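You operate a simulated robot arm through the tools that you are given. There is no shell and no other tool. Be economical: measure what you need, move in short steps, check, and stop when the job is done.

Carry out the task below with a simulated robot arm. There is one attempt and no reset: what you move stays moved.

TASK
Open the green bench drawer, put both blue wads from the top of the mixing bench away in the inside of the green bench drawer and shut the drawer again.
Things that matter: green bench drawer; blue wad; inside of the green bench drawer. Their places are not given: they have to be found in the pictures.

It is judged by the outcome, as a careful person would: the job done as asked, and still so three seconds after it is handed in. It fails if anything else is knocked over, pushed out of place, dropped, spilled or broken.

THE ROBOT
A 7-joint arm with a two-finger parallel gripper, fixed in place. Base frame: the origin is at the foot of the arm, x ahead of it, y to its left, z up. Lengths are in mm, angles in degrees, forces in N, time in s.
With the tool pointing down near the work surface it reaches from about 300 to 700 mm from the base axis. Its first joint turns from -66.0 to 66.0 degrees. Payload 1.57 kg.
Tool frame: the origin (TCP) lies between the finger pads and is the grasp point; the fingertips stand 30 mm ahead of it; z points along the fingers, y is the line along which they close. The gripper opens to 110 mm. The fingers are 24 mm wide and 12 mm thick; the gripper's body (48 by 112 mm) begins 78 mm behind the TCP.
Orientation is that of the tool frame in the base frame, as a unit quaternion [x, y, z, w]. With the fingers straight down and closing along the base's y, the tool's x points along the base's -x, its y along +y and its z along -z.

THE INTERFACE
- The arm moves only by the tool send_rows. Its argument "motion" is a list of rows, each an object of numbers (a shift or turn left out is 0, a gripper value left out holds the last): "hand": the opening, from 0 (shut) to 1 (fully open); "x", "y", "z": the shift along the base's x, y, z in mm; "rx", "ry", "rz": the turn, a rotation vector about the base's x, y, z in degrees. In form: [{"hand": .., "x": .., "y": .., "z": .., "rx": .., "ry": .., "rz": ..}, ...]. A call has 1 to 8 rows; each row is the pose to reach, as a shift and turn from the pose commanded when the call began. A row lasts 0.2 s, in which the tool goes at most 50 mm and 8.6 degrees; a call with a longer step from one row to the next is refused whole, and so is a gripper value outside its range. A pose out of reach is approached as far as the arm can. The call stops where the force on the tool passes 40 N (or 10 N more than at its start, if that is more) or the arm is blocked; 0.2 s more then pass. The fingers move at their own pace (about 108 mm/s each) and stop on an object; they squeeze with about 27 N. The grip force told is the motor's: it shows also when the fingers shut on nothing. Time passes only in rows, and 0.2 s behind the last, so rows that repeat a pose let the fingers close. It gives the time, the measured TCP pose, the force on the tool (base axes), the opening and the grip force at its end, in the units of the frame above (readings bear some noise).
- Cameras (640 x 400 px; columns grow to the right, rows downward): "scene" is fixed at [146.9, -391.9, 1384.4]; the picture's right is [0.87, -0.49, 0.00], its down [-0.37, -0.66, -0.66] and it looks along [0.32, 0.57, -0.75] (base axes); focal length 278 px, centre (320, 200). "wrist" rides on the gripper at [-36, 0, -80] in the tool frame; the picture's right is [0.00, -1.00, 0.00], its down [0.97, 0.00, -0.24] and it looks along [0.24, 0.00, 0.97] (tool axes); focal length 218 px, centre (320, 200).
- snapshot(camera): a new picture of that camera. No time passes.
- measure_at(camera, pixels): there is no depth. For up to 12 entries [column, row, z] of the newest picture of that camera ("zoom" is the newest enlarged one), the place [x, y] in the base frame at which the ray of that pixel passes the height z, good to about 3 mm. No time passes.
- zoom(camera, box): a new picture of the part [left, top, right, bottom] of that camera's present view, enlarged. No time passes.
- sign_off(): hands the job in; it is judged then, once.

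Work in short steps. Measure before you move; look again where a grasp or a placing could have gone wrong, and mend it. You have 80 turns and 34 pictures in all, the two below and enlarged ones among them. Open the gripper and draw the arm clear of the work before you hand the job in, unless the task says otherwise; then end with one line.

The tools are called as a command line: name --argument value ..., lists and objects as JSON in quotes. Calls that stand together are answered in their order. send_rows: Moves the arm, as the interface text tells. Its arguments: {"type":"object","properties":{"motion":{"type":"array","items":{"type":"object","properties":{"hand":{"type":"number"},"x":{"type":"number"},"y":{"type":"number"},"z":{"type":"number"},"rx":{"type":"number"},"ry":{"type":"number"},"rz":{"type":"number"}}}}},"required":["motion"]} The other tools are called the same way: snapshot (camera) takes a picture; measure_at (camera, pixels) gives the place at which the rays of pixels pass given heights; zoom (camera, box) takes an enlarged picture of a part of a camera's view; sign_off () hands the job in.

At the start:

```text
clock: 0.0
eef_pos: [321.4, 154.6, 1062.9]
ee_rot: [0.0, 1.0, 0.0, 0.0]
wrist_force: [0.0, 0.0, 0.2]
grip_width: 110.0
grasp_force: 0.0
```

scene: 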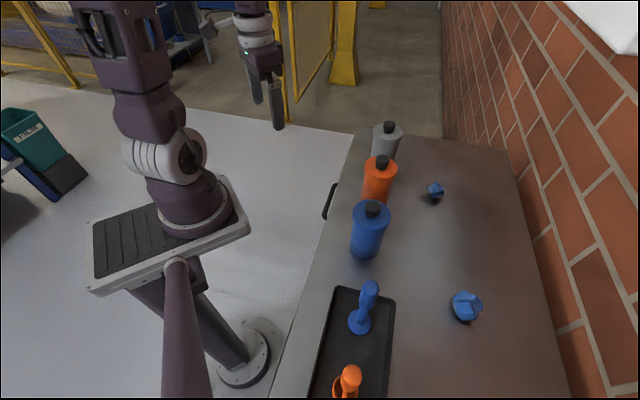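
wrist: 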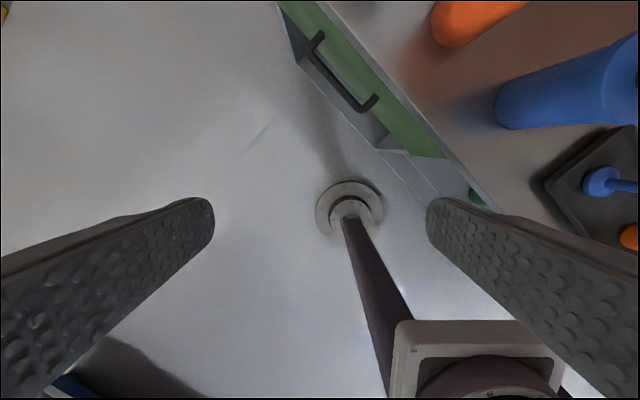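

The scene shows wads at about (434,192) and (467,306), and a handle at about (330,200). The wrist view shows the green drawer front with a handle between (318,35) and (372,103). I'll measure these first.

measure_at --camera "scene" --pixels '[[434, 192, 815], [467, 306, 820], [355, 130, 800], [272, 398, 800], [510, 150, 800], [330, 200, 750], [336, 184, 750], [325, 218, 750], [382, 160, 800], [378, 200, 800], [365, 255, 800], [340, 288, 800]]'

measure_at --camera "wrist" --pixels '[[318, 35, 750], [372, 103, 750], [318, 35, 700], [372, 103, 700], [320, 2, 800], [497, 208, 800], [445, 157, 780], [280, 3, 780], [300, 65, 700], [380, 148, 700], [310, 62, 740], [358, 110, 740]]'

zoom --camera "wrist" --box '[260, 0, 520, 220]'

zoom --camera "scene" --box '[270, 110, 530, 400]'

```text
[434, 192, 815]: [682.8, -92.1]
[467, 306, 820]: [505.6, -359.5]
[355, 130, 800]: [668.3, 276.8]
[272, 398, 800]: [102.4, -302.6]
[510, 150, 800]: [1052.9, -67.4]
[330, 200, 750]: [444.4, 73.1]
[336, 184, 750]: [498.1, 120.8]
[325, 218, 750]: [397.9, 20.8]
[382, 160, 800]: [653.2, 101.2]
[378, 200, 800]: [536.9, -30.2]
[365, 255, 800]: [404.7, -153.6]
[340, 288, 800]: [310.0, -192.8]
```

```text
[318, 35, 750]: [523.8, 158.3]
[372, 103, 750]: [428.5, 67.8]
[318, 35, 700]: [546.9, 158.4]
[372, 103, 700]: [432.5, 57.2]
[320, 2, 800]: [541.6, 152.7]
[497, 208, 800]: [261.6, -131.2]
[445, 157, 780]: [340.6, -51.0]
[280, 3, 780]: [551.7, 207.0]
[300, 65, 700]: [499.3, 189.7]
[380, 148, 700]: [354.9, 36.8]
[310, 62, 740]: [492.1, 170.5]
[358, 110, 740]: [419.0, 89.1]
```

```text
1.82 times, centred on (390, 110) of wrist
```

zoom: 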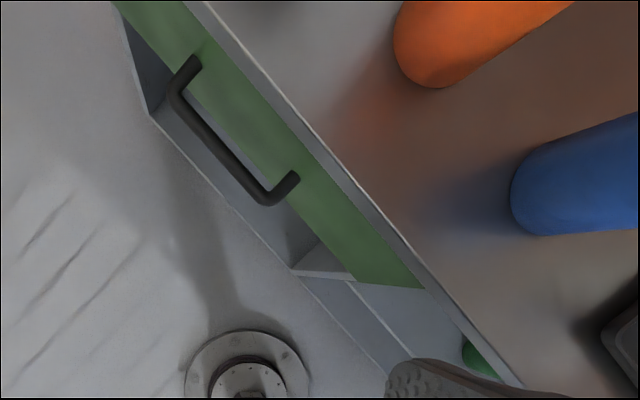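

```text
1.38 times, centred on (400, 255) of scene
```

zoom: 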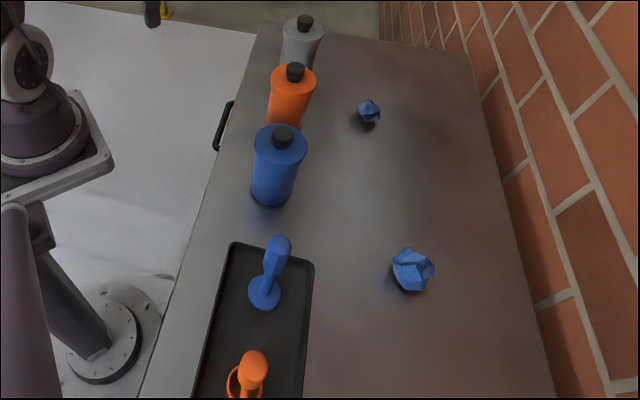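

Next I'll triangulate the handle corners by measuring the same corners at several heights in both views.

measure_at --camera "wrist" --pixels '[[309, 50, 760], [361, 109, 760], [309, 50, 720], [361, 109, 720], [309, 50, 680], [361, 109, 680], [434, 158, 760], [434, 158, 700], [344, 114, 700], [344, 114, 600], [282, 6, 750], [282, 6, 800]]'

zoom --camera "scene" --box '[300, 160, 364, 230]'

measure_at --camera "scene" --pixels '[[333, 185, 760], [325, 218, 760], [333, 185, 720], [325, 218, 720], [333, 185, 680], [325, 218, 680], [370, 285, 800], [388, 125, 980], [383, 160, 960], [372, 208, 960]]'

```text
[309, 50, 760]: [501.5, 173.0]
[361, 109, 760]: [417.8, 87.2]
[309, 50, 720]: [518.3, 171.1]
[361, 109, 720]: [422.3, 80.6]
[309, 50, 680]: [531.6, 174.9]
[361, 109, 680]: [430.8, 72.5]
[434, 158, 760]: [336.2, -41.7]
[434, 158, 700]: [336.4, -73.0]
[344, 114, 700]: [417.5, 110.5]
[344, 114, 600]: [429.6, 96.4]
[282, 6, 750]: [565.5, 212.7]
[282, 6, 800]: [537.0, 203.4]
```

```text
5.71 times, centred on (332, 195) of scene
```

zoom: 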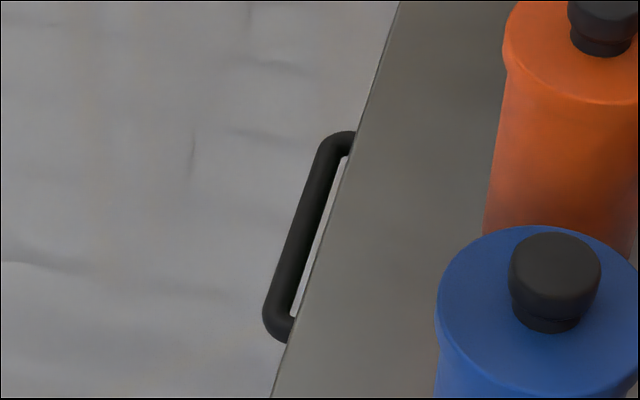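

```text
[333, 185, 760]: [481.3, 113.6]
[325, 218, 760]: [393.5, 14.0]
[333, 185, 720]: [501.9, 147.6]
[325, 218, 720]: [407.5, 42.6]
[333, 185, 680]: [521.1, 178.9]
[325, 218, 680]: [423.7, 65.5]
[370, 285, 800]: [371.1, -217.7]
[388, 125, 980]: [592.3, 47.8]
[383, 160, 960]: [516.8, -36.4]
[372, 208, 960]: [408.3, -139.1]
```

The two views agree on the handle bar at z≈683. It runs from about (428,70) to (526,177) along the 45° bench edge, and the drawer pulls out along (-0.71, 0.70). A vertical grip would hit the bench edge, so I'll turn 45° here and then pitch the tool towards horizontal, well away from the bench.

send_rows --motion '[{"rz": 8, "y": 15, "z": -20, "hand": 0.4}, {"rz": 16, "y": 30, "z": -40}, {"rz": 24, "y": 45, "z": -60}, {"rz": 32, "y": 60, "z": -80, "x": 5}, {"rz": 40, "y": 70, "z": -100, "x": 10}, {"rz": 45, "y": 75, "z": -120, "x": 20}]'

send_rows --motion '[{"rx": -6, "ry": -6}, {"rx": -12, "ry": -12}, {"rx": -18, "ry": -18}, {"rx": -24, "ry": -24}, {"rx": -30, "ry": -30}, {"rx": -36, "ry": -36}, {"rx": -42, "ry": -42}, {"rx": -48, "ry": -48}]'

```text
clock: 1.4
eef_pos: [340.6, 229.4, 942.0]
ee_rot: [-0.384, 0.923, -0.001, 0.0]
wrist_force: [0.0, -0.2, 0.3]
grip_width: 43.8
grasp_force: 0.1
```

```text
clock: 3.2
eef_pos: [341.6, 229.2, 941.8]
ee_rot: [-0.316, 0.767, -0.516, 0.215]
wrist_force: [0.2, 0.6, 0.5]
grip_width: 44.1
grasp_force: 0.0
```

The orientation is as planned, about 68° off vertical. I'll add 6° more and lower the tool to a spot in front of the handle, then look.

send_rows --motion '[{"rx": -2, "ry": -2, "z": -45}, {"rx": -4, "ry": -4, "z": -90}, {"rx": -4.5, "ry": -4.5, "z": -135}, {"rx": -4.5, "ry": -4.5, "z": -180}, {"rx": -4.5, "ry": -4.5, "z": -225, "x": 20, "y": -10}, {"rx": -4.5, "ry": -4.5, "z": -232, "x": 45, "y": -20}]'

snapshot --camera "wrist"

snapshot --camera "scene"

```text
refused: row 5 steps farther than a row can; nothing moved
```

```text
28 pictures are left
```

wrist: 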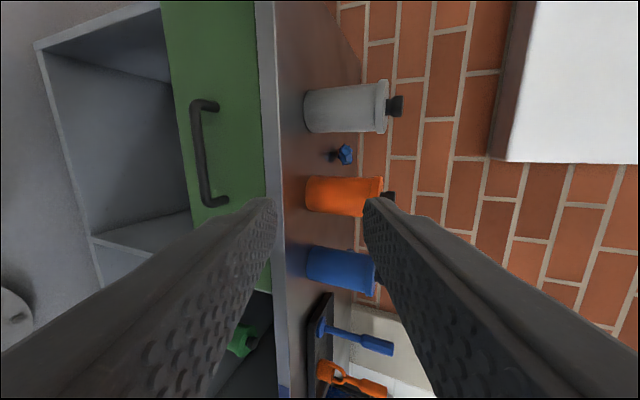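

```text
27 pictures are left
```

scene: 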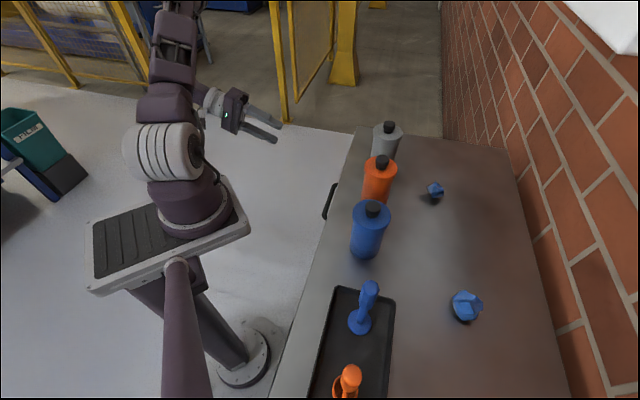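

The wrist view shows the handle clearly at about (200,152). One step was too long, so I'll resend with shorter ones.

send_rows --motion '[{"rx": -2, "ry": -2, "z": -45}, {"rx": -4, "ry": -4, "z": -90}, {"rx": -4.5, "ry": -4.5, "z": -135}, {"rx": -4.5, "ry": -4.5, "z": -180}, {"rx": -4.5, "ry": -4.5, "z": -215, "x": 20, "y": -10}, {"rx": -4.5, "ry": -4.5, "z": -232, "x": 45, "y": -20}]'

snapshot --camera "wrist"

```text
clock: 4.6
eef_pos: [389.7, 207.9, 708.8]
ee_rot: [-0.305, 0.737, -0.558, 0.23]
wrist_force: [0.2, 1.1, -0.1]
grip_width: 43.9
grasp_force: 0.1
```

```text
26 pictures are left
```

wrist: 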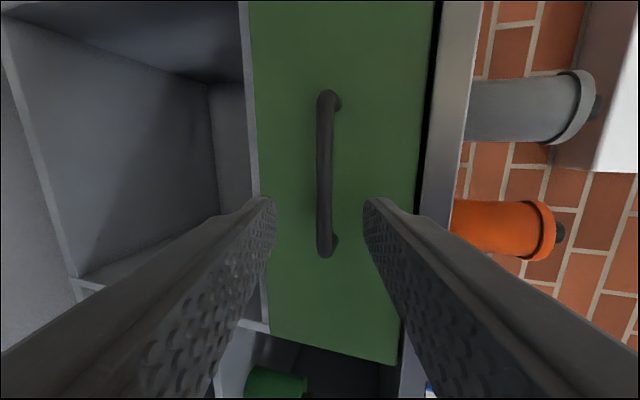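

The bar (column about 326, rows 95–250) sits between the fingers about 124 mm ahead of the TCP, matching my triangulation. I'll advance along the tool axis and stop with the bar 18 mm past the TCP.

send_rows --motion '[{"x": 20, "y": -16, "z": -4}, {"x": 40, "y": -33, "z": -10}, {"x": 60, "y": -49, "z": -17}, {"x": 70, "y": -58, "z": -20}, {"x": 80, "y": -66, "z": -23}]'

snapshot --camera "wrist"

```text
clock: 5.8
eef_pos: [466.6, 142.5, 687.4]
ee_rot: [-0.305, 0.737, -0.557, 0.231]
wrist_force: [0.7, -0.8, 0.4]
grip_width: 43.9
grasp_force: 0.0
```

```text
25 pictures are left
```

wrist: 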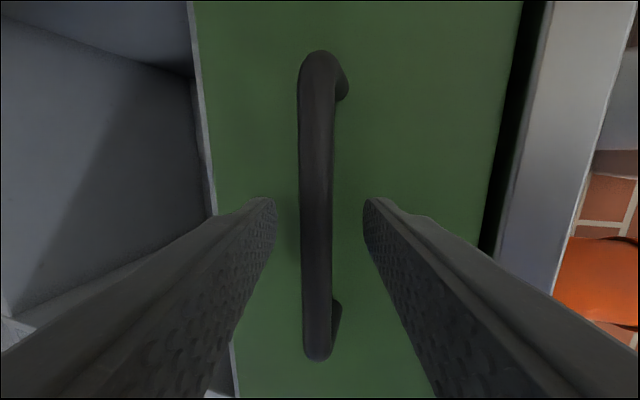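

The bar is now between the fingers about 20 mm past the TCP, so I'll close the gripper.

send_rows --motion '[{"hand": 0}, {"hand": 0}, {"hand": 0}]'

```text
clock: 6.6
eef_pos: [467.1, 142.4, 685.5]
ee_rot: [-0.306, 0.737, -0.556, 0.23]
wrist_force: [2.9, 1.6, -24.7]
grip_width: 15.9
grasp_force: 31.8
```

It is gripped at 15.9 mm with some vertical preload, so I'll ease down 2 mm while pulling 60 mm along (-0.707, 0.707).

send_rows --motion '[{"z": -2}, {"x": -10, "y": 10, "z": -2}, {"x": -20, "y": 20, "z": -2}, {"x": -30, "y": 30, "z": -2}, {"x": -42, "y": 42, "z": -2}]'

```text
clock: 7.8
eef_pos: [424.4, 185.1, 685.4]
ee_rot: [-0.304, 0.736, -0.559, 0.231]
wrist_force: [-3.6, -5.5, 6.2]
grip_width: 15.7
grasp_force: 31.3
```

The drawer follows easily, with only small forces. I'll keep pulling along the same line.

send_rows --motion '[{"x": -20, "y": 20}, {"x": -40, "y": 40}, {"x": -60, "y": 60}, {"x": -80, "y": 80}, {"x": -100, "y": 100}]'

snapshot --camera "scene"

```text
clock: 9.0
eef_pos: [335.6, 272.8, 687.9]
ee_rot: [-0.308, 0.743, -0.547, 0.229]
wrist_force: [0.5, 3.3, -4.4]
grip_width: 15.7
grasp_force: 31.2
stopped in row 5: the force on the tool passed its limit (the readings are from after the stop); the commanded pose is now the measured one
out of reach, approached as far as the arm can: row 5
```

```text
24 pictures are left
```

scene: 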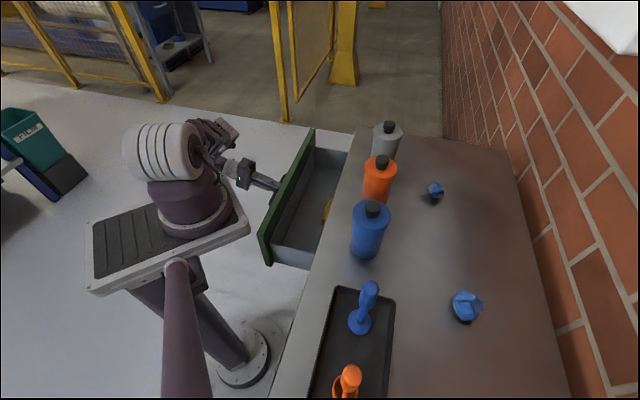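

The drawer is open about 185 mm and the interior is visible. I'll open the fingers and back off along the tool axis.

send_rows --motion '[{"hand": 0.4}, {"hand": 0.4}, {"x": -7, "y": 7, "z": 3}, {"x": -14, "y": 14, "z": 5}, {"x": -21, "y": 21, "z": 8}]'

```text
clock: 10.2
eef_pos: [323.8, 280.2, 695.6]
ee_rot: [-0.31, 0.743, -0.546, 0.23]
wrist_force: [-0.2, -0.3, 0.4]
grip_width: 43.9
grasp_force: 0.0
out of reach, approached as far as the arm can: row 3, 4, 5
```

That backed off only about 14 mm because of reach. I'll slide 35 mm along the bar, away from the base, to gain radius, then back off again.

send_rows --motion '[{"x": 12, "y": 12}, {"x": 25, "y": 25}, {"x": 18, "y": 32, "z": 3}, {"x": 10, "y": 40, "z": 6}, {"x": 2, "y": 48, "z": 9}]'

snapshot --camera "wrist"

```text
clock: 11.4
eef_pos: [351.2, 296.1, 706.7]
ee_rot: [-0.309, 0.744, -0.546, 0.23]
wrist_force: [0.3, 1.4, -2.1]
grip_width: 45.6
grasp_force: 1.0
out of reach, approached as far as the arm can: row 1, 2, 3, 4, 5
```

```text
23 pictures are left
```

wrist: 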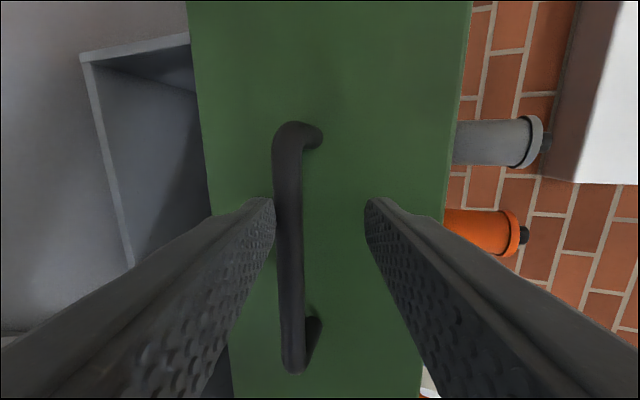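

The tool slid back in because a joint limit blocks retreat at this pose. I'll recentre vertically, re-grip, push the drawer in about 50 mm to gain room, and release there.

send_rows --motion '[{"z": -6, "x": 2, "y": -2}, {"z": -14, "x": 4, "y": -4}, {"z": -16, "x": 5, "y": -5, "hand": 0}, {"z": -16, "x": 5, "y": -5}, {"z": -16, "x": 5, "y": -5}]'

```text
clock: 12.2
eef_pos: [356.3, 286.2, 686.9]
ee_rot: [-0.314, 0.748, -0.539, 0.226]
wrist_force: [7.1, 8.2, -33.1]
grip_width: 15.5
grasp_force: 26.7
stopped in row 4: the force on the tool passed its limit (the readings are from after the stop); the commanded pose is now the measured one
out of reach, approached as far as the arm can: row 2, 3, 4
```

send_rows --motion '[{"x": 8, "y": -8, "z": -1}, {"x": 18, "y": -18, "z": -2}, {"x": 28, "y": -28, "z": -2}, {"x": 38, "y": -38, "z": -2}]'

```text
clock: 13.2
eef_pos: [393.7, 247.8, 688.4]
ee_rot: [-0.313, 0.749, -0.539, 0.225]
wrist_force: [5.1, 7.4, -30.4]
grip_width: 15.7
grasp_force: 31.2
```

The drawer is now open about 125 mm. I'll release and back off along the tool axis.

send_rows --motion '[{"hand": 0.4}, {"hand": 0.4}, {"x": -10, "y": 10, "z": 3}, {"x": -20, "y": 20, "z": 6}, {"x": -30, "y": 30, "z": 9}]'

```text
clock: 14.4
eef_pos: [363.6, 277.3, 700.0]
ee_rot: [-0.311, 0.747, -0.542, 0.226]
wrist_force: [-0.6, 0.7, 0.0]
grip_width: 43.8
grasp_force: 0.0
```

That's clear of the bar. I'll rise straight up, then rotate the tool back to vertical.

send_rows --motion '[{"z": 45}, {"z": 90}, {"z": 135}, {"z": 180}, {"z": 220}, {"z": 240}]'

send_rows --motion '[{"rx": 6, "ry": 6}, {"rx": 12, "ry": 12}, {"rx": 18, "ry": 18}, {"rx": 24, "ry": 24}, {"rx": 30, "ry": 30}, {"rx": 36, "ry": 36}, {"rx": 42, "ry": 42}, {"rx": 48, "ry": 48}]'

send_rows --motion '[{"rx": 4, "ry": 4, "x": 0, "y": -20, "hand": 0.0}, {"rx": 4, "ry": 4, "x": 0, "y": -40}, {"rx": 4, "ry": 4, "x": 0, "y": -60}, {"rx": 4, "ry": 4, "x": 0, "y": -60}]'

snapshot --camera "wrist"

snapshot --camera "scene"

```text
clock: 15.8
eef_pos: [366.7, 277.1, 938.4]
ee_rot: [-0.312, 0.746, -0.542, 0.227]
wrist_force: [-1.0, 1.1, -0.6]
grip_width: 43.9
grasp_force: 0.0
```

```text
clock: 17.6
eef_pos: [365.6, 278.3, 937.7]
ee_rot: [-0.384, 0.923, -0.031, 0.016]
wrist_force: [0.9, -0.1, -0.1]
grip_width: 44.2
grasp_force: 0.2
```

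```text
clock: 18.6
eef_pos: [364.9, 216.4, 939.0]
ee_rot: [-0.384, 0.923, 0.015, -0.002]
wrist_force: [-0.4, 0.5, 0.6]
grip_width: 0.0
grasp_force: 21.6
```

```text
22 pictures are left
```

wrist: 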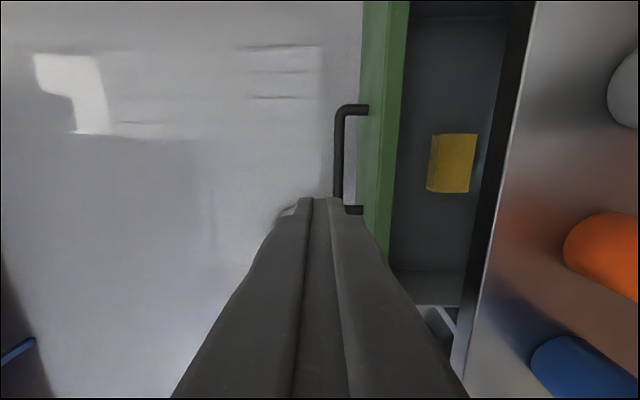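

```text
21 pictures are left
```

scene: 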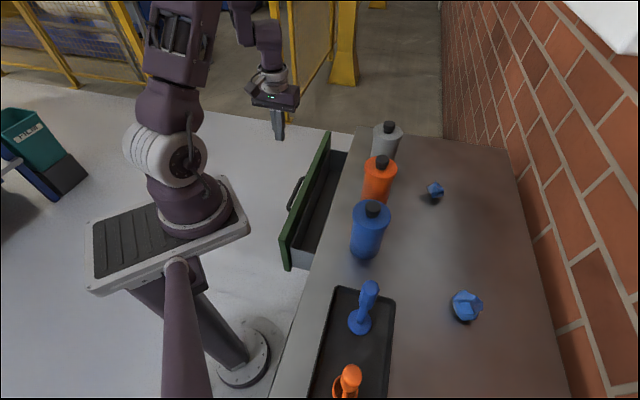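

The drawer is open about 125 mm with a yellow block inside, at about (452,163) in the wrist view. I'll measure the panel, the block and the drawer ends in both views.

measure_at --camera "wrist" --pixels '[[407, 40, 770], [393, 240, 770], [407, 40, 740], [393, 240, 740], [378, 240, 770], [430, 190, 640], [470, 192, 640], [475, 135, 640], [435, 135, 640], [420, 300, 650], [502, 200, 800]]'

measure_at --camera "scene" --pixels '[[330, 132, 770], [283, 240, 770], [330, 132, 740], [283, 240, 740], [330, 132, 720], [283, 240, 720], [307, 250, 740]]'

zoom --camera "scene" --box '[260, 110, 400, 280]'

```text
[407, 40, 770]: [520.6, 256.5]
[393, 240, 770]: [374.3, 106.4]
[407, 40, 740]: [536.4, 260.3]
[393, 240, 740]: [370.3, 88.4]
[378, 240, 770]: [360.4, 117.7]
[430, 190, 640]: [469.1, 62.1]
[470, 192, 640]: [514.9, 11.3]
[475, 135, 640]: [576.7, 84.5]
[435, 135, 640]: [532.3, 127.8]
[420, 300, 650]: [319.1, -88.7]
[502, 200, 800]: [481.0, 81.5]
```

```text
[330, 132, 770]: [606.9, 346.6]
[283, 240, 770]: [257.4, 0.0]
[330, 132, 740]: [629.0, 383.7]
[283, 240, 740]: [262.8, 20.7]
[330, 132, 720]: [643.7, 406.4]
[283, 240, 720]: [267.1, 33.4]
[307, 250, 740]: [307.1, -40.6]
```

```text
2.35 times, centred on (330, 195) of scene
```

zoom: 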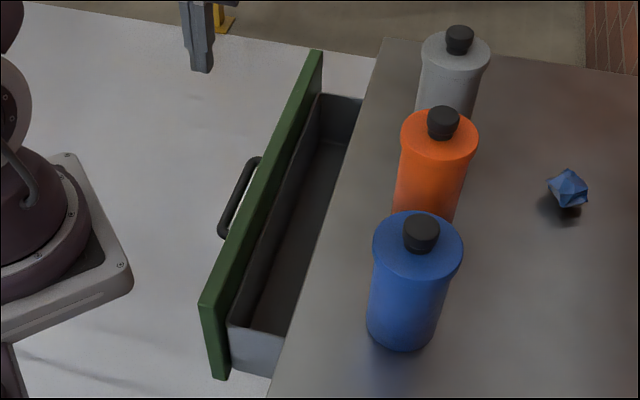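

The panel top is at z≈772 with the panel spanning n≈-171 to -189, so the opening is about 110 mm. I'll put the closed fingers just behind the front panel, above and clear of the yellow block, to draw it further.

send_rows --motion '[{"x": 35, "y": -25}, {"x": 70, "y": -50}, {"x": 99, "y": -70}, {"x": 99, "y": -70, "z": -45}, {"x": 99, "y": -70, "z": -90}, {"x": 99, "y": -70, "z": -135}, {"x": 99, "y": -70, "z": -165}, {"x": 99, "y": -70, "z": -190}]'

snapshot --camera "scene"

```text
clock: 20.4
eef_pos: [463.9, 148.1, 748.5]
ee_rot: [-0.384, 0.923, 0.014, -0.001]
wrist_force: [-0.3, -0.6, 0.2]
grip_width: 0.0
grasp_force: 21.5
```

```text
19 pictures are left
```

scene: 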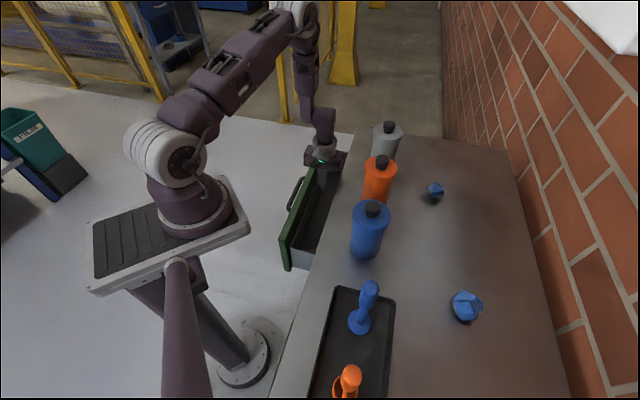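

The fingers are inside the drawer behind the front, with no contact force. I'll pull outward about 85 mm.

send_rows --motion '[{"x": -8, "y": 8}, {"x": -18, "y": 18}, {"x": -28, "y": 28}, {"x": -38, "y": 38}, {"x": -48, "y": 48}, {"x": -58, "y": 58}, {"x": -66, "y": 66}]'

```text
clock: 22.1
eef_pos: [398.2, 213.2, 747.6]
ee_rot: [-0.384, 0.923, 0.014, -0.003]
wrist_force: [0.5, -1.1, 0.4]
grip_width: 0.1
grasp_force: 21.7
```

I'll ease off the panel slightly, rise straight up, and look.

send_rows --motion '[{"x": 6, "y": -6}, {"x": 6, "y": -6, "z": 40}, {"x": 6, "y": -6, "z": 85}, {"x": 6, "y": -6, "z": 130}, {"x": 6, "y": -6, "z": 175}, {"x": 6, "y": -6, "z": 220}, {"x": 6, "y": -6, "z": 265}]'

snapshot --camera "wrist"

snapshot --camera "scene"

```text
clock: 23.6
eef_pos: [401.5, 205.9, 1016.1]
ee_rot: [-0.383, 0.924, 0.014, -0.004]
wrist_force: [0.4, -0.5, 0.3]
grip_width: 0.0
grasp_force: 21.7
```

```text
18 pictures are left
```

wrist: 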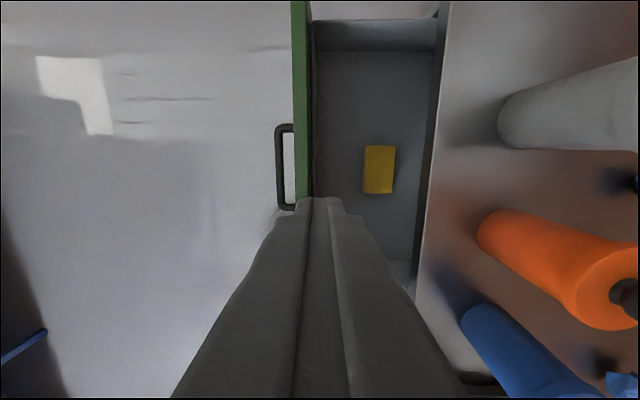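

```text
17 pictures are left
```

scene: 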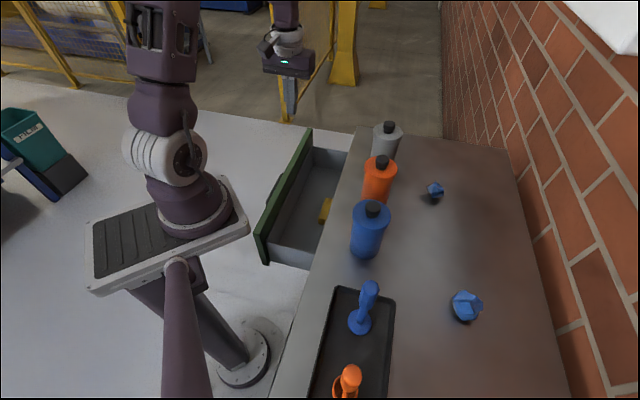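

The drawer is open about 175 mm with plenty of room around the yellow block. I'll level the tool and yaw to -45°, so it closes along the drawer's length, while moving high towards the far wad.

send_rows --motion '[{"rx": -1.2, "ry": -1.2, "z": 20, "hand": 0.7}]'

send_rows --motion '[{"rz": -8.5, "x": 20, "y": -25}, {"rz": -17, "x": 40, "y": -50}, {"rz": -25.5, "x": 60, "y": -75}, {"rz": -34, "x": 80, "y": -100}, {"rz": -42.5, "x": 100, "y": -125}, {"rz": -51, "x": 120, "y": -150}, {"rz": -59.5, "x": 140, "y": -175}, {"rz": -68, "x": 160, "y": -200}]'

send_rows --motion '[{"rz": -8, "x": 20, "y": -25}, {"rz": -16, "x": 40, "y": -50}, {"rz": -22, "x": 60, "y": -75}]'

snapshot --camera "wrist"

```text
clock: 24.1
eef_pos: [403.6, 207.1, 1034.4]
ee_rot: [-0.383, 0.924, 0.0, 0.004]
wrist_force: [-0.3, 0.0, 0.2]
grip_width: 77.0
grasp_force: 0.8
```

```text
clock: 25.9
eef_pos: [563.5, 7.9, 1033.4]
ee_rot: [0.2, 0.98, -0.002, 0.002]
wrist_force: [-0.2, -0.4, 0.0]
grip_width: 77.1
grasp_force: 0.0
```

```text
clock: 26.6
eef_pos: [623.8, -66.9, 1033.2]
ee_rot: [0.383, 0.924, -0.003, 0.003]
wrist_force: [0.3, -0.5, 0.3]
grip_width: 76.8
grasp_force: 0.0
```

```text
16 pictures are left
```

wrist: 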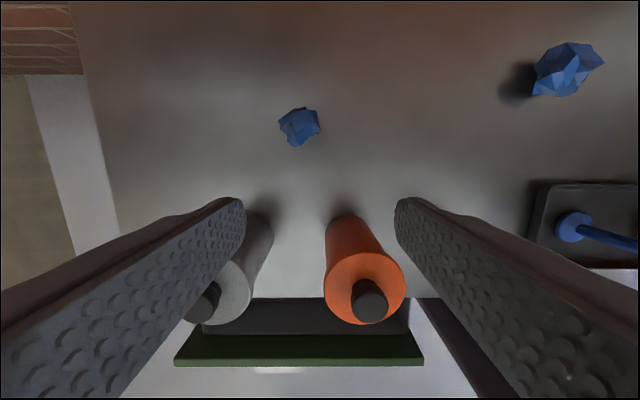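

Both wads are visible, A at (299,126) and B at (568,68). I'll measure them.

measure_at --camera "wrist" --pixels '[[299, 126, 815], [279, 126, 815], [320, 126, 815], [299, 146, 815], [299, 107, 825], [568, 68, 825], [535, 80, 820], [604, 60, 825], [570, 96, 810]]'

```text
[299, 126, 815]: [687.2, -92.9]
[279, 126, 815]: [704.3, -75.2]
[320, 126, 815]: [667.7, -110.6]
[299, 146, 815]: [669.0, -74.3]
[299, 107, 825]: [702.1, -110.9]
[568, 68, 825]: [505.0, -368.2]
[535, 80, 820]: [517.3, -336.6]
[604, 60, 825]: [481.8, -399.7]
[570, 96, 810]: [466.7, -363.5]
```

Wad A is centred at about (685,-92) and is some 50 mm wide. B is centred at about (506,-365) and is some 72 mm wide. I'll move over A and descend to TCP z≈838.

send_rows --motion '[{"x": 30, "y": -12, "hand": 0.85}, {"x": 61, "y": -25}, {"x": 61, "y": -25, "z": -45}, {"x": 61, "y": -25, "z": -90}, {"x": 61, "y": -25, "z": -130}]'

snapshot --camera "wrist"

```text
clock: 27.9
eef_pos: [683.8, -93.3, 903.3]
ee_rot: [0.382, 0.924, -0.002, 0.001]
wrist_force: [0.4, 0.4, 0.7]
grip_width: 93.4
grasp_force: 0.0
out of reach, approached as far as the arm can: row 2, 3
```

```text
15 pictures are left
```

wrist: 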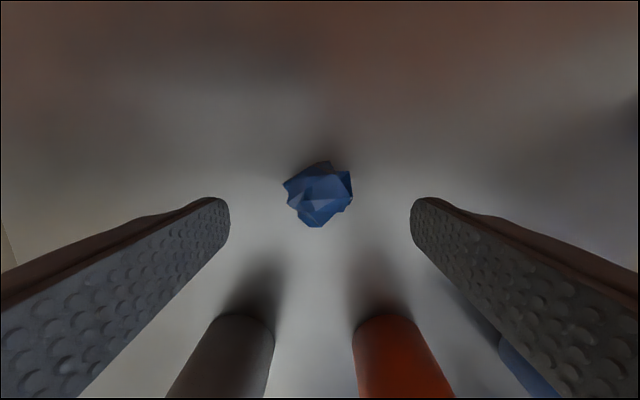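

The wad at (318,194) is right below the TCP. I'll descend 66 mm and close.

send_rows --motion '[{"z": -30}, {"z": -55}, {"z": -66}, {"z": -66, "hand": 0}, {"z": -66}, {"z": -66}, {"z": -66}]'

send_rows --motion '[{"z": 30}, {"z": 70}, {"z": 110}]'

snapshot --camera "wrist"

```text
clock: 29.4
eef_pos: [684.3, -92.9, 838.6]
ee_rot: [0.382, 0.924, -0.003, 0.004]
wrist_force: [0.1, 0.6, 0.5]
grip_width: 55.1
grasp_force: 27.6
```

```text
clock: 30.2
eef_pos: [683.5, -92.5, 947.4]
ee_rot: [0.382, 0.924, -0.002, 0.002]
wrist_force: [-0.6, 0.6, 0.0]
grip_width: 0.0
grasp_force: 21.3
```

```text
14 pictures are left
```

wrist: 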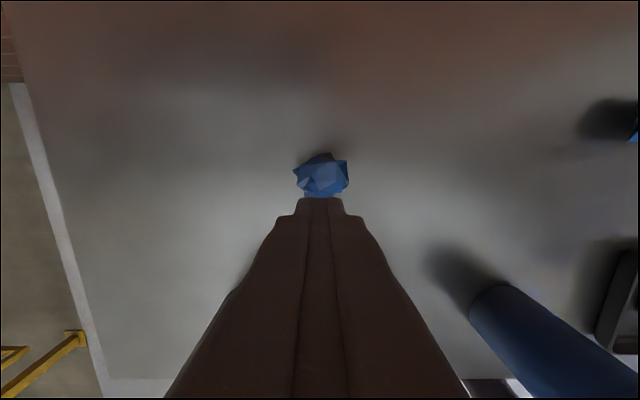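

The wad slipped out. I'll open and look at where it lies now.

send_rows --motion '[{"hand": 0.85}, {"hand": 0.85}]'

zoom --camera "wrist" --box '[240, 120, 400, 240]'

measure_at --camera "wrist" --pixels '[[322, 178, 820], [294, 172, 820], [349, 172, 820], [322, 153, 815], [322, 204, 815]]'

```text
clock: 30.9
eef_pos: [682.6, -92.8, 948.0]
ee_rot: [0.383, 0.924, -0.002, 0.003]
wrist_force: [-0.5, -0.5, 0.4]
grip_width: 93.3
grasp_force: 0.1
```

```text
3.33 times, centred on (320, 180) of wrist
```

zoom: 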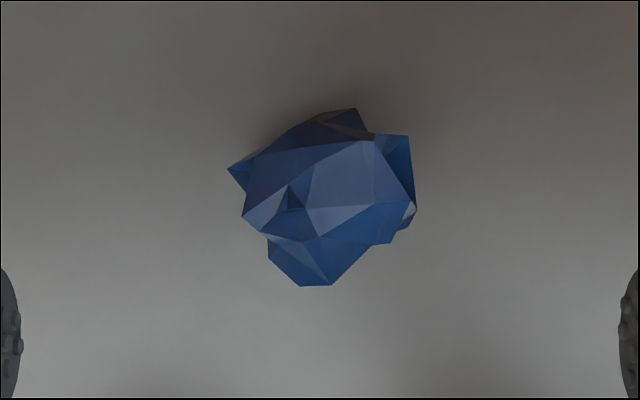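

```text
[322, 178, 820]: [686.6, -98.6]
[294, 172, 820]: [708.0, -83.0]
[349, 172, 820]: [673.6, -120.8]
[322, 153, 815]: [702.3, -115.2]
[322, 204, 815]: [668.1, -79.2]
```

The wad is centred at (687,-98), and the earlier closing axis pinched two points. Its flatter, narrower faces lie about 60° round, so I'll turn -60°, recentre, and look again.

send_rows --motion '[{"rz": -7.5}, {"rz": -15}, {"rz": -22.5}, {"rz": -30}, {"rz": -37.5}, {"rz": -45, "x": 2, "y": -3}, {"rz": -52.5, "x": 3, "y": -5}, {"rz": -60, "x": 3, "y": -6}]'

snapshot --camera "wrist"

```text
clock: 32.6
eef_pos: [687.1, -98.2, 948.6]
ee_rot: [0.793, 0.609, -0.003, 0.002]
wrist_force: [-0.8, 0.5, 0.2]
grip_width: 93.5
grasp_force: 0.1
```

```text
12 pictures are left
```

wrist: 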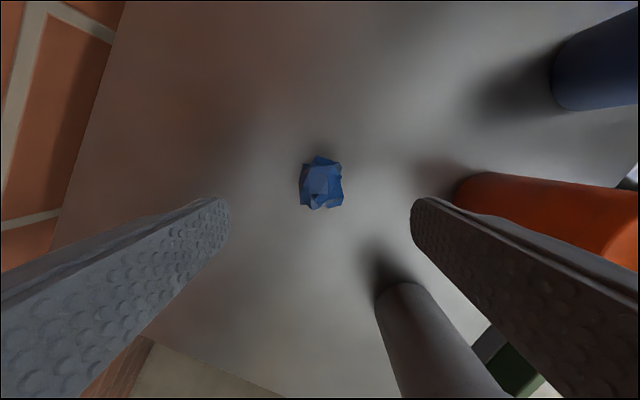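

The wad at (321,184) is centred, and its flatter sides face the fingers. I'll descend to z≈834, close, and lift gently.

send_rows --motion '[{"z": -45}, {"z": -85}, {"z": -108}, {"z": -114}, {"z": -114, "hand": 0}, {"z": -114}, {"z": -114}, {"z": -114}]'

send_rows --motion '[{"z": 5}, {"z": 15}, {"z": 35}]'

```text
clock: 34.5
eef_pos: [686.1, -98.5, 832.5]
ee_rot: [0.793, 0.609, -0.003, 0.002]
wrist_force: [0.2, 0.5, 0.4]
grip_width: 56.6
grasp_force: 26.7
```

```text
clock: 35.2
eef_pos: [686.8, -100.3, 867.0]
ee_rot: [0.793, 0.61, -0.003, 0.001]
wrist_force: [0.1, 0.0, -0.6]
grip_width: 56.5
grasp_force: 27.1
```

The wad held at 56.5 mm through the lift. I'll rise while drawing inwards, then carry it high over the bottles.

send_rows --motion '[{"z": 35}, {"z": 70}, {"x": -15, "y": 0, "z": 105}, {"x": -35, "y": 5, "z": 140}, {"x": -60, "y": 10, "z": 175}, {"x": -70, "y": 15, "z": 185}]'

send_rows --motion '[{"rz": 8, "x": -20, "y": 28}, {"rz": 16, "x": -40, "y": 56}, {"rz": 24, "x": -60, "y": 84}, {"rz": 32, "x": -80, "y": 112}, {"rz": 40, "x": -100, "y": 140}, {"rz": 48, "x": -120, "y": 168}, {"rz": 56, "x": -140, "y": 196}, {"rz": 60, "x": -160, "y": 224}]'

snapshot --camera "wrist"

```text
clock: 36.6
eef_pos: [618.0, -83.3, 1052.8]
ee_rot: [0.793, 0.609, -0.003, 0.002]
wrist_force: [0.0, -0.8, 0.7]
grip_width: 56.6
grasp_force: 27.5
```

```text
clock: 38.5
eef_pos: [456.5, 142.6, 1052.8]
ee_rot: [0.381, 0.924, -0.003, 0.003]
wrist_force: [1.0, -0.5, 0.0]
grip_width: 56.5
grasp_force: 27.1
```

```text
11 pictures are left
```

wrist: 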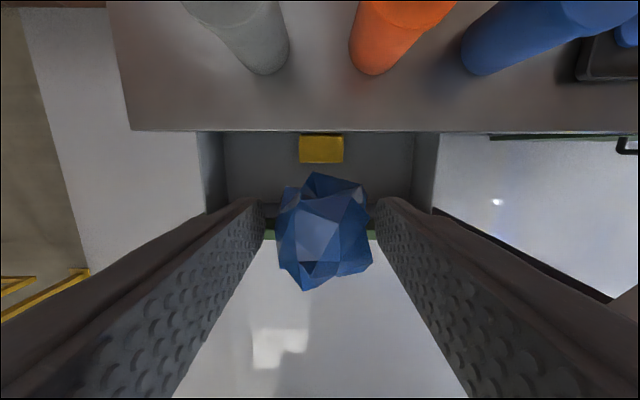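

The wad is firmly held and the drawer is in view. I'll measure the drawer's walls and the block before choosing a drop place.

measure_at --camera "wrist" --pixels '[[222, 140, 645], [413, 140, 645], [299, 163, 670], [344, 163, 670], [198, 140, 740], [437, 140, 740], [207, 212, 740], [432, 207, 740], [320, 240, 772], [250, 132, 800]]'

measure_at --camera "scene" --pixels '[[314, 150, 740], [268, 245, 740], [311, 129, 772], [255, 236, 772], [323, 205, 670]]'

```text
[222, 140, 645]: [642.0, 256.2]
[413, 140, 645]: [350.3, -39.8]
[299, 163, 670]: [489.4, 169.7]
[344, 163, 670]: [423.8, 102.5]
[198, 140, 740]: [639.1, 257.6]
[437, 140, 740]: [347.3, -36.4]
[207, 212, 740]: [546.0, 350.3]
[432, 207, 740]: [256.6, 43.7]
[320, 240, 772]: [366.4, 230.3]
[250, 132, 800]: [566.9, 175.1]
```

```text
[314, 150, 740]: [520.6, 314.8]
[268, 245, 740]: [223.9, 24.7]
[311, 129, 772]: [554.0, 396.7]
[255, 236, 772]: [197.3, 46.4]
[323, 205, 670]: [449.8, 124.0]
```

The drawer interior spans e≈219–635 and n≈-280 to -140, with the block at e 372–467. I'll place wad A at e=545, n=-190, which is (520,251).

send_rows --motion '[{"x": 25, "y": 36}, {"x": 45, "y": 72}, {"x": 63, "y": 108}, {"x": 63, "y": 108, "z": -45}, {"x": 63, "y": 108, "z": -90}, {"x": 63, "y": 108, "z": -135}, {"x": 63, "y": 108, "z": -180}, {"x": 63, "y": 108, "z": -220}]'

snapshot --camera "scene"

```text
clock: 40.2
eef_pos: [522.9, 246.0, 828.5]
ee_rot: [0.382, 0.924, -0.003, 0.003]
wrist_force: [0.4, 0.0, -0.4]
grip_width: 56.4
grasp_force: 26.7
```

```text
10 pictures are left
```

scene: 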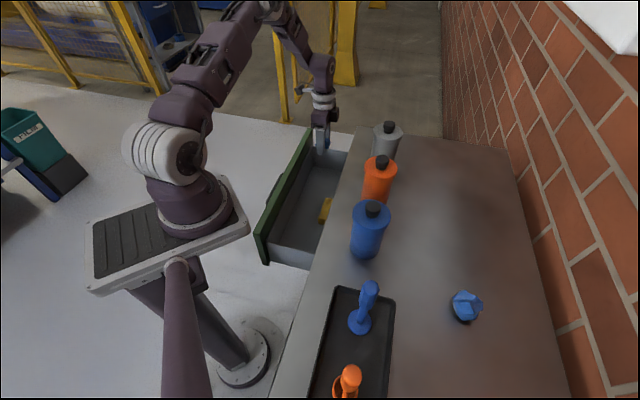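

The tool is above the drawer's far section. I'll lower to z≈690, release, and rise back.

send_rows --motion '[{"z": -45}, {"z": -90}, {"z": -120}, {"z": -138}, {"z": -138, "hand": 0.75}, {"z": -138}]'

send_rows --motion '[{"z": 40}, {"z": 85}, {"z": 130}, {"z": 175}, {"z": 220}, {"z": 265}, {"z": 310}, {"z": 345}]'

snapshot --camera "wrist"

```text
clock: 41.6
eef_pos: [519.7, 247.8, 693.2]
ee_rot: [0.381, 0.924, -0.002, 0.003]
wrist_force: [-0.4, 0.3, -0.8]
grip_width: 82.4
grasp_force: 0.0
```

```text
clock: 43.5
eef_pos: [522.2, 247.4, 1039.3]
ee_rot: [0.382, 0.924, -0.004, 0.003]
wrist_force: [-0.5, 0.3, 0.3]
grip_width: 82.5
grasp_force: 0.0
```

```text
9 pictures are left
```

wrist: 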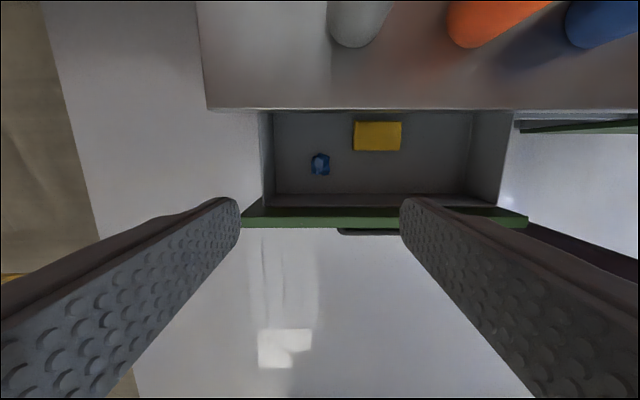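

Wad A lies in the drawer beside the block. I'll travel high to wad B near (506,-365).

send_rows --motion '[{"y": -48}, {"y": -96}, {"y": -144}, {"y": -192}, {"y": -240}, {"y": -288}, {"y": -336}, {"y": -384}]'

send_rows --motion '[{"y": -48, "x": -3}, {"y": -96, "x": -6}, {"y": -144, "x": -10}, {"y": -192, "x": -14, "hand": 1}, {"y": -228, "x": -16}, {"y": -228, "x": -16, "z": -45}, {"y": -228, "x": -16, "z": -90}]'

snapshot --camera "wrist"

```text
clock: 45.2
eef_pos: [520.1, -134.2, 1040.1]
ee_rot: [0.381, 0.925, -0.002, 0.002]
wrist_force: [0.9, -1.4, -0.4]
grip_width: 82.6
grasp_force: 0.0
```

```text
clock: 46.9
eef_pos: [503.6, -364.3, 947.9]
ee_rot: [0.383, 0.924, -0.002, 0.003]
wrist_force: [0.5, 0.5, 0.1]
grip_width: 109.9
grasp_force: 0.2
```

```text
8 pictures are left
```

wrist: 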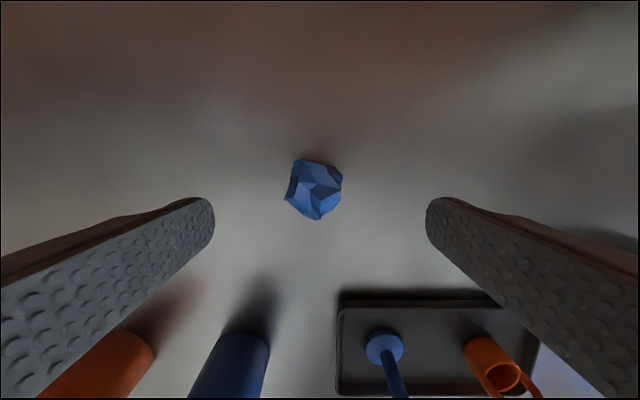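

Wad B is centred at (314,189) with near-parallel sides facing the fingers. I'll shift (+1,+7), descend to z≈833, close and lift gently.

send_rows --motion '[{"x": 1, "y": 7, "z": -30, "hand": 0.9}, {"x": 1, "y": 7, "z": -75}, {"x": 1, "y": 7, "z": -105}, {"x": 1, "y": 7, "z": -115}, {"x": 1, "y": 7, "z": -115, "hand": 0}, {"x": 1, "y": 7, "z": -115}, {"x": 1, "y": 7, "z": -115}, {"x": 1, "y": 7, "z": -115}]'

send_rows --motion '[{"z": 5}, {"z": 15}, {"z": 35}]'

```text
clock: 48.6
eef_pos: [505.4, -357.8, 834.6]
ee_rot: [0.382, 0.924, -0.002, 0.003]
wrist_force: [0.2, 0.0, 0.2]
grip_width: 65.1
grasp_force: 26.9
```

```text
clock: 49.5
eef_pos: [505.5, -357.3, 869.7]
ee_rot: [0.382, 0.924, -0.003, 0.002]
wrist_force: [0.1, -0.6, 0.3]
grip_width: 65.3
grasp_force: 26.9
```

Held at 65 mm. I'll lift to z≈1050 and carry it towards the near section of the drawer, about (346,78).

send_rows --motion '[{"z": 45}, {"z": 90}, {"z": 135}, {"z": 180}]'

send_rows --motion '[{"x": -15, "y": 44}, {"x": -30, "y": 88}, {"x": -46, "y": 132}, {"x": -62, "y": 176}, {"x": -78, "y": 220}, {"x": -94, "y": 264}, {"x": -110, "y": 308}, {"x": -126, "y": 352}]'

send_rows --motion '[{"x": -15, "y": 40}, {"x": -33, "y": 83}, {"x": -33, "y": 83, "z": -45}, {"x": -33, "y": 83, "z": -90}, {"x": -33, "y": 83, "z": -135}, {"x": -33, "y": 83, "z": -180}]'

snapshot --camera "scene"

snapshot --camera "wrist"

```text
clock: 50.5
eef_pos: [504.4, -357.8, 1048.7]
ee_rot: [0.382, 0.924, -0.002, 0.002]
wrist_force: [0.4, -0.8, 0.1]
grip_width: 65.3
grasp_force: 26.7
```

```text
clock: 52.2
eef_pos: [380.1, -2.6, 1049.9]
ee_rot: [0.383, 0.924, -0.002, 0.003]
wrist_force: [0.1, 0.2, 0.2]
grip_width: 65.3
grasp_force: 27.0
```

```text
clock: 53.6
eef_pos: [347.6, 80.0, 869.6]
ee_rot: [0.381, 0.925, -0.003, 0.003]
wrist_force: [0.0, -0.5, -0.1]
grip_width: 65.2
grasp_force: 27.0
```

```text
7 pictures are left
```

scene: 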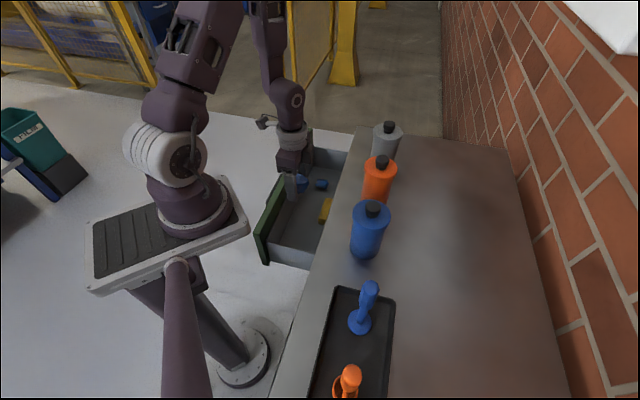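

```text
6 pictures are left
```

wrist: 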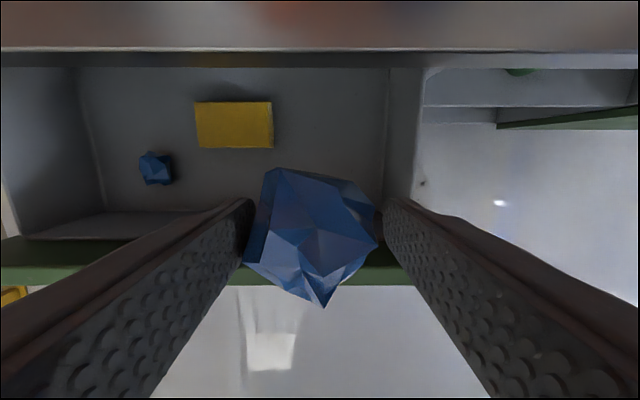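

The projected drop spot (about (320,173) on the floor) is clear of the block, walls and wad A. I'll lower to z≈690, release, and rise.

send_rows --motion '[{"z": -45}, {"z": -90}, {"z": -135}, {"z": -165}, {"z": -178}, {"z": -178, "hand": 0.78}, {"z": -178}]'

send_rows --motion '[{"z": 40}, {"z": 85}, {"z": 130}, {"z": 175}, {"z": 220}, {"z": 260}]'

snapshot --camera "wrist"

```text
clock: 55.2
eef_pos: [346.4, 80.6, 692.0]
ee_rot: [0.381, 0.924, -0.002, 0.003]
wrist_force: [0.3, 0.7, -0.1]
grip_width: 86.0
grasp_force: 0.1
```

```text
clock: 56.6
eef_pos: [346.6, 79.1, 953.4]
ee_rot: [0.382, 0.924, -0.002, 0.002]
wrist_force: [0.7, -0.6, -0.4]
grip_width: 85.7
grasp_force: 0.1
```

```text
5 pictures are left
```

wrist: 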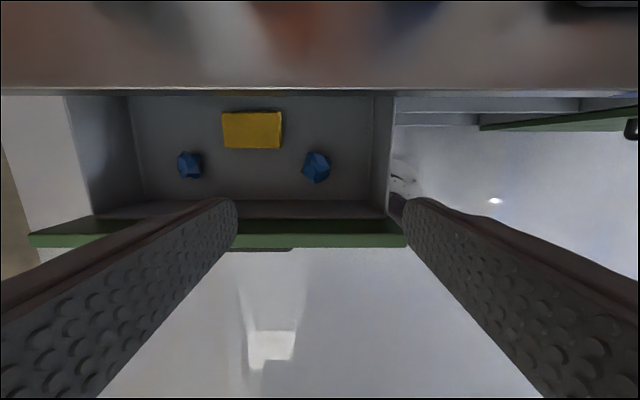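

Both wads are on the drawer floor at (189,165) and (316,167). I'll shut the fingers, move out beyond the front at about (345,262), and descend to z≈752, above the handle bar.

send_rows --motion '[{"y": 45, "hand": 0}, {"y": 90}, {"y": 135}, {"y": 183}, {"y": 186, "z": -45}, {"y": 186, "z": -90}, {"y": 186, "z": -135}, {"y": 186, "z": -150}]'

snapshot --camera "scene"

```text
clock: 58.5
eef_pos: [347.8, 265.9, 802.5]
ee_rot: [0.382, 0.924, -0.002, 0.002]
wrist_force: [0.5, -0.1, 0.3]
grip_width: 0.1
grasp_force: 21.1
```

```text
4 pictures are left
```

scene: 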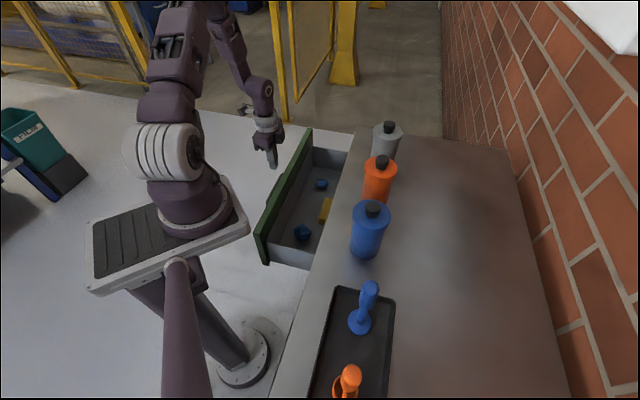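

The fingertips are outside the front panel. I'll lower 48 mm and push in gently along (0.707,-0.707).

send_rows --motion '[{"z": -30}, {"z": -48}, {"z": -48, "x": 10, "y": -10}, {"z": -48, "x": 20, "y": -20}, {"z": -48, "x": 30, "y": -30}, {"z": -48, "x": 40, "y": -40}, {"z": -48, "x": 50, "y": -50}, {"z": -48, "x": 60, "y": -60}]'

send_rows --motion '[{"x": 10, "y": -10}, {"x": 20, "y": -20}, {"x": 30, "y": -30}, {"x": 40, "y": -40}, {"x": 50, "y": -50}, {"x": 60, "y": -60}, {"x": 70, "y": -70}, {"x": 78, "y": -78}]'

```text
clock: 60.2
eef_pos: [407.3, 203.4, 753.3]
ee_rot: [0.382, 0.924, -0.002, 0.003]
wrist_force: [-0.4, 0.3, -0.1]
grip_width: 0.0
grasp_force: 21.8
```

```text
clock: 62.0
eef_pos: [483.5, 125.6, 754.3]
ee_rot: [0.382, 0.924, -0.003, 0.002]
wrist_force: [-0.3, 0.0, 0.8]
grip_width: 0.1
grasp_force: 21.7
```

The tool is at n≈-253, about 15 mm short of shut. I'll continue in small steps until it seats.

send_rows --motion '[{"x": 3, "y": -3}, {"x": 6, "y": -6}, {"x": 9, "y": -9}, {"x": 12, "y": -12}, {"x": 14, "y": -14}, {"x": 16, "y": -16}]'

```text
clock: 63.3
eef_pos: [493.2, 116.6, 754.2]
ee_rot: [0.381, 0.924, -0.002, -0.004]
wrist_force: [-5.9, 5.0, 1.1]
grip_width: 0.0
grasp_force: 21.0
stopped in row 6: the force on the tool passed its limit (the readings are from after the stop); the commanded pose is now the measured one
```

The drawer has seated against its stop at n≈-266. I'll back away outwards, rise clear, and check.

send_rows --motion '[{"x": -15, "y": 15}, {"x": -40, "y": 40}, {"x": -65, "y": 65}, {"x": -65, "y": 65, "z": 45, "hand": 0.8}, {"x": -65, "y": 65, "z": 90}, {"x": -65, "y": 65, "z": 135}, {"x": -75, "y": 65, "z": 180}, {"x": -90, "y": 65, "z": 220}]'

snapshot --camera "wrist"

snapshot --camera "scene"

```text
clock: 65.1
eef_pos: [405.7, 181.3, 974.0]
ee_rot: [0.381, 0.924, -0.002, -0.003]
wrist_force: [0.2, -0.9, -0.4]
grip_width: 87.7
grasp_force: 0.0
```

```text
3 pictures are left
```

wrist: 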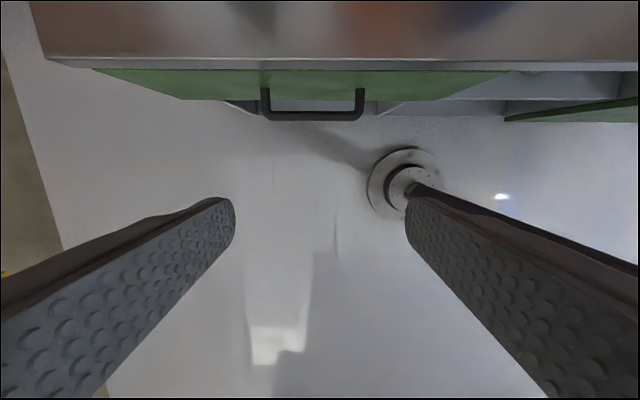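

```text
2 pictures are left
```

scene: 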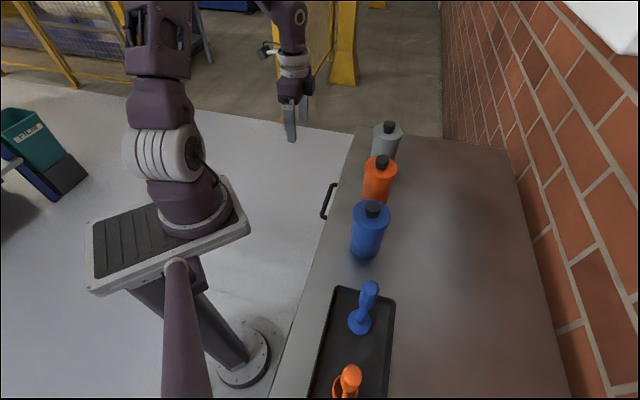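

The handle may sit slightly further out than at the start, so I'll zoom with the same box to compare.

zoom --camera "scene" --box '[300, 160, 364, 230]'

```text
5.71 times, centred on (332, 195) of scene
```

zoom: 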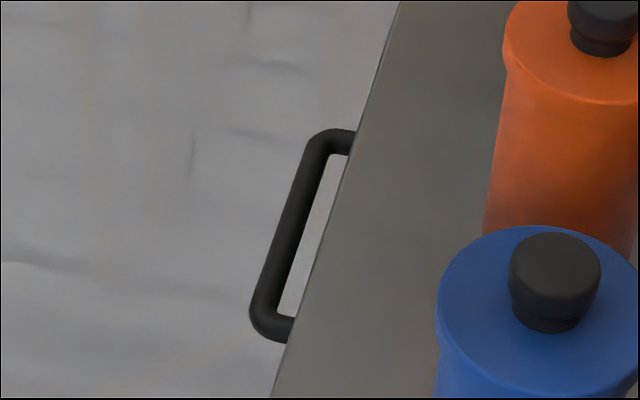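

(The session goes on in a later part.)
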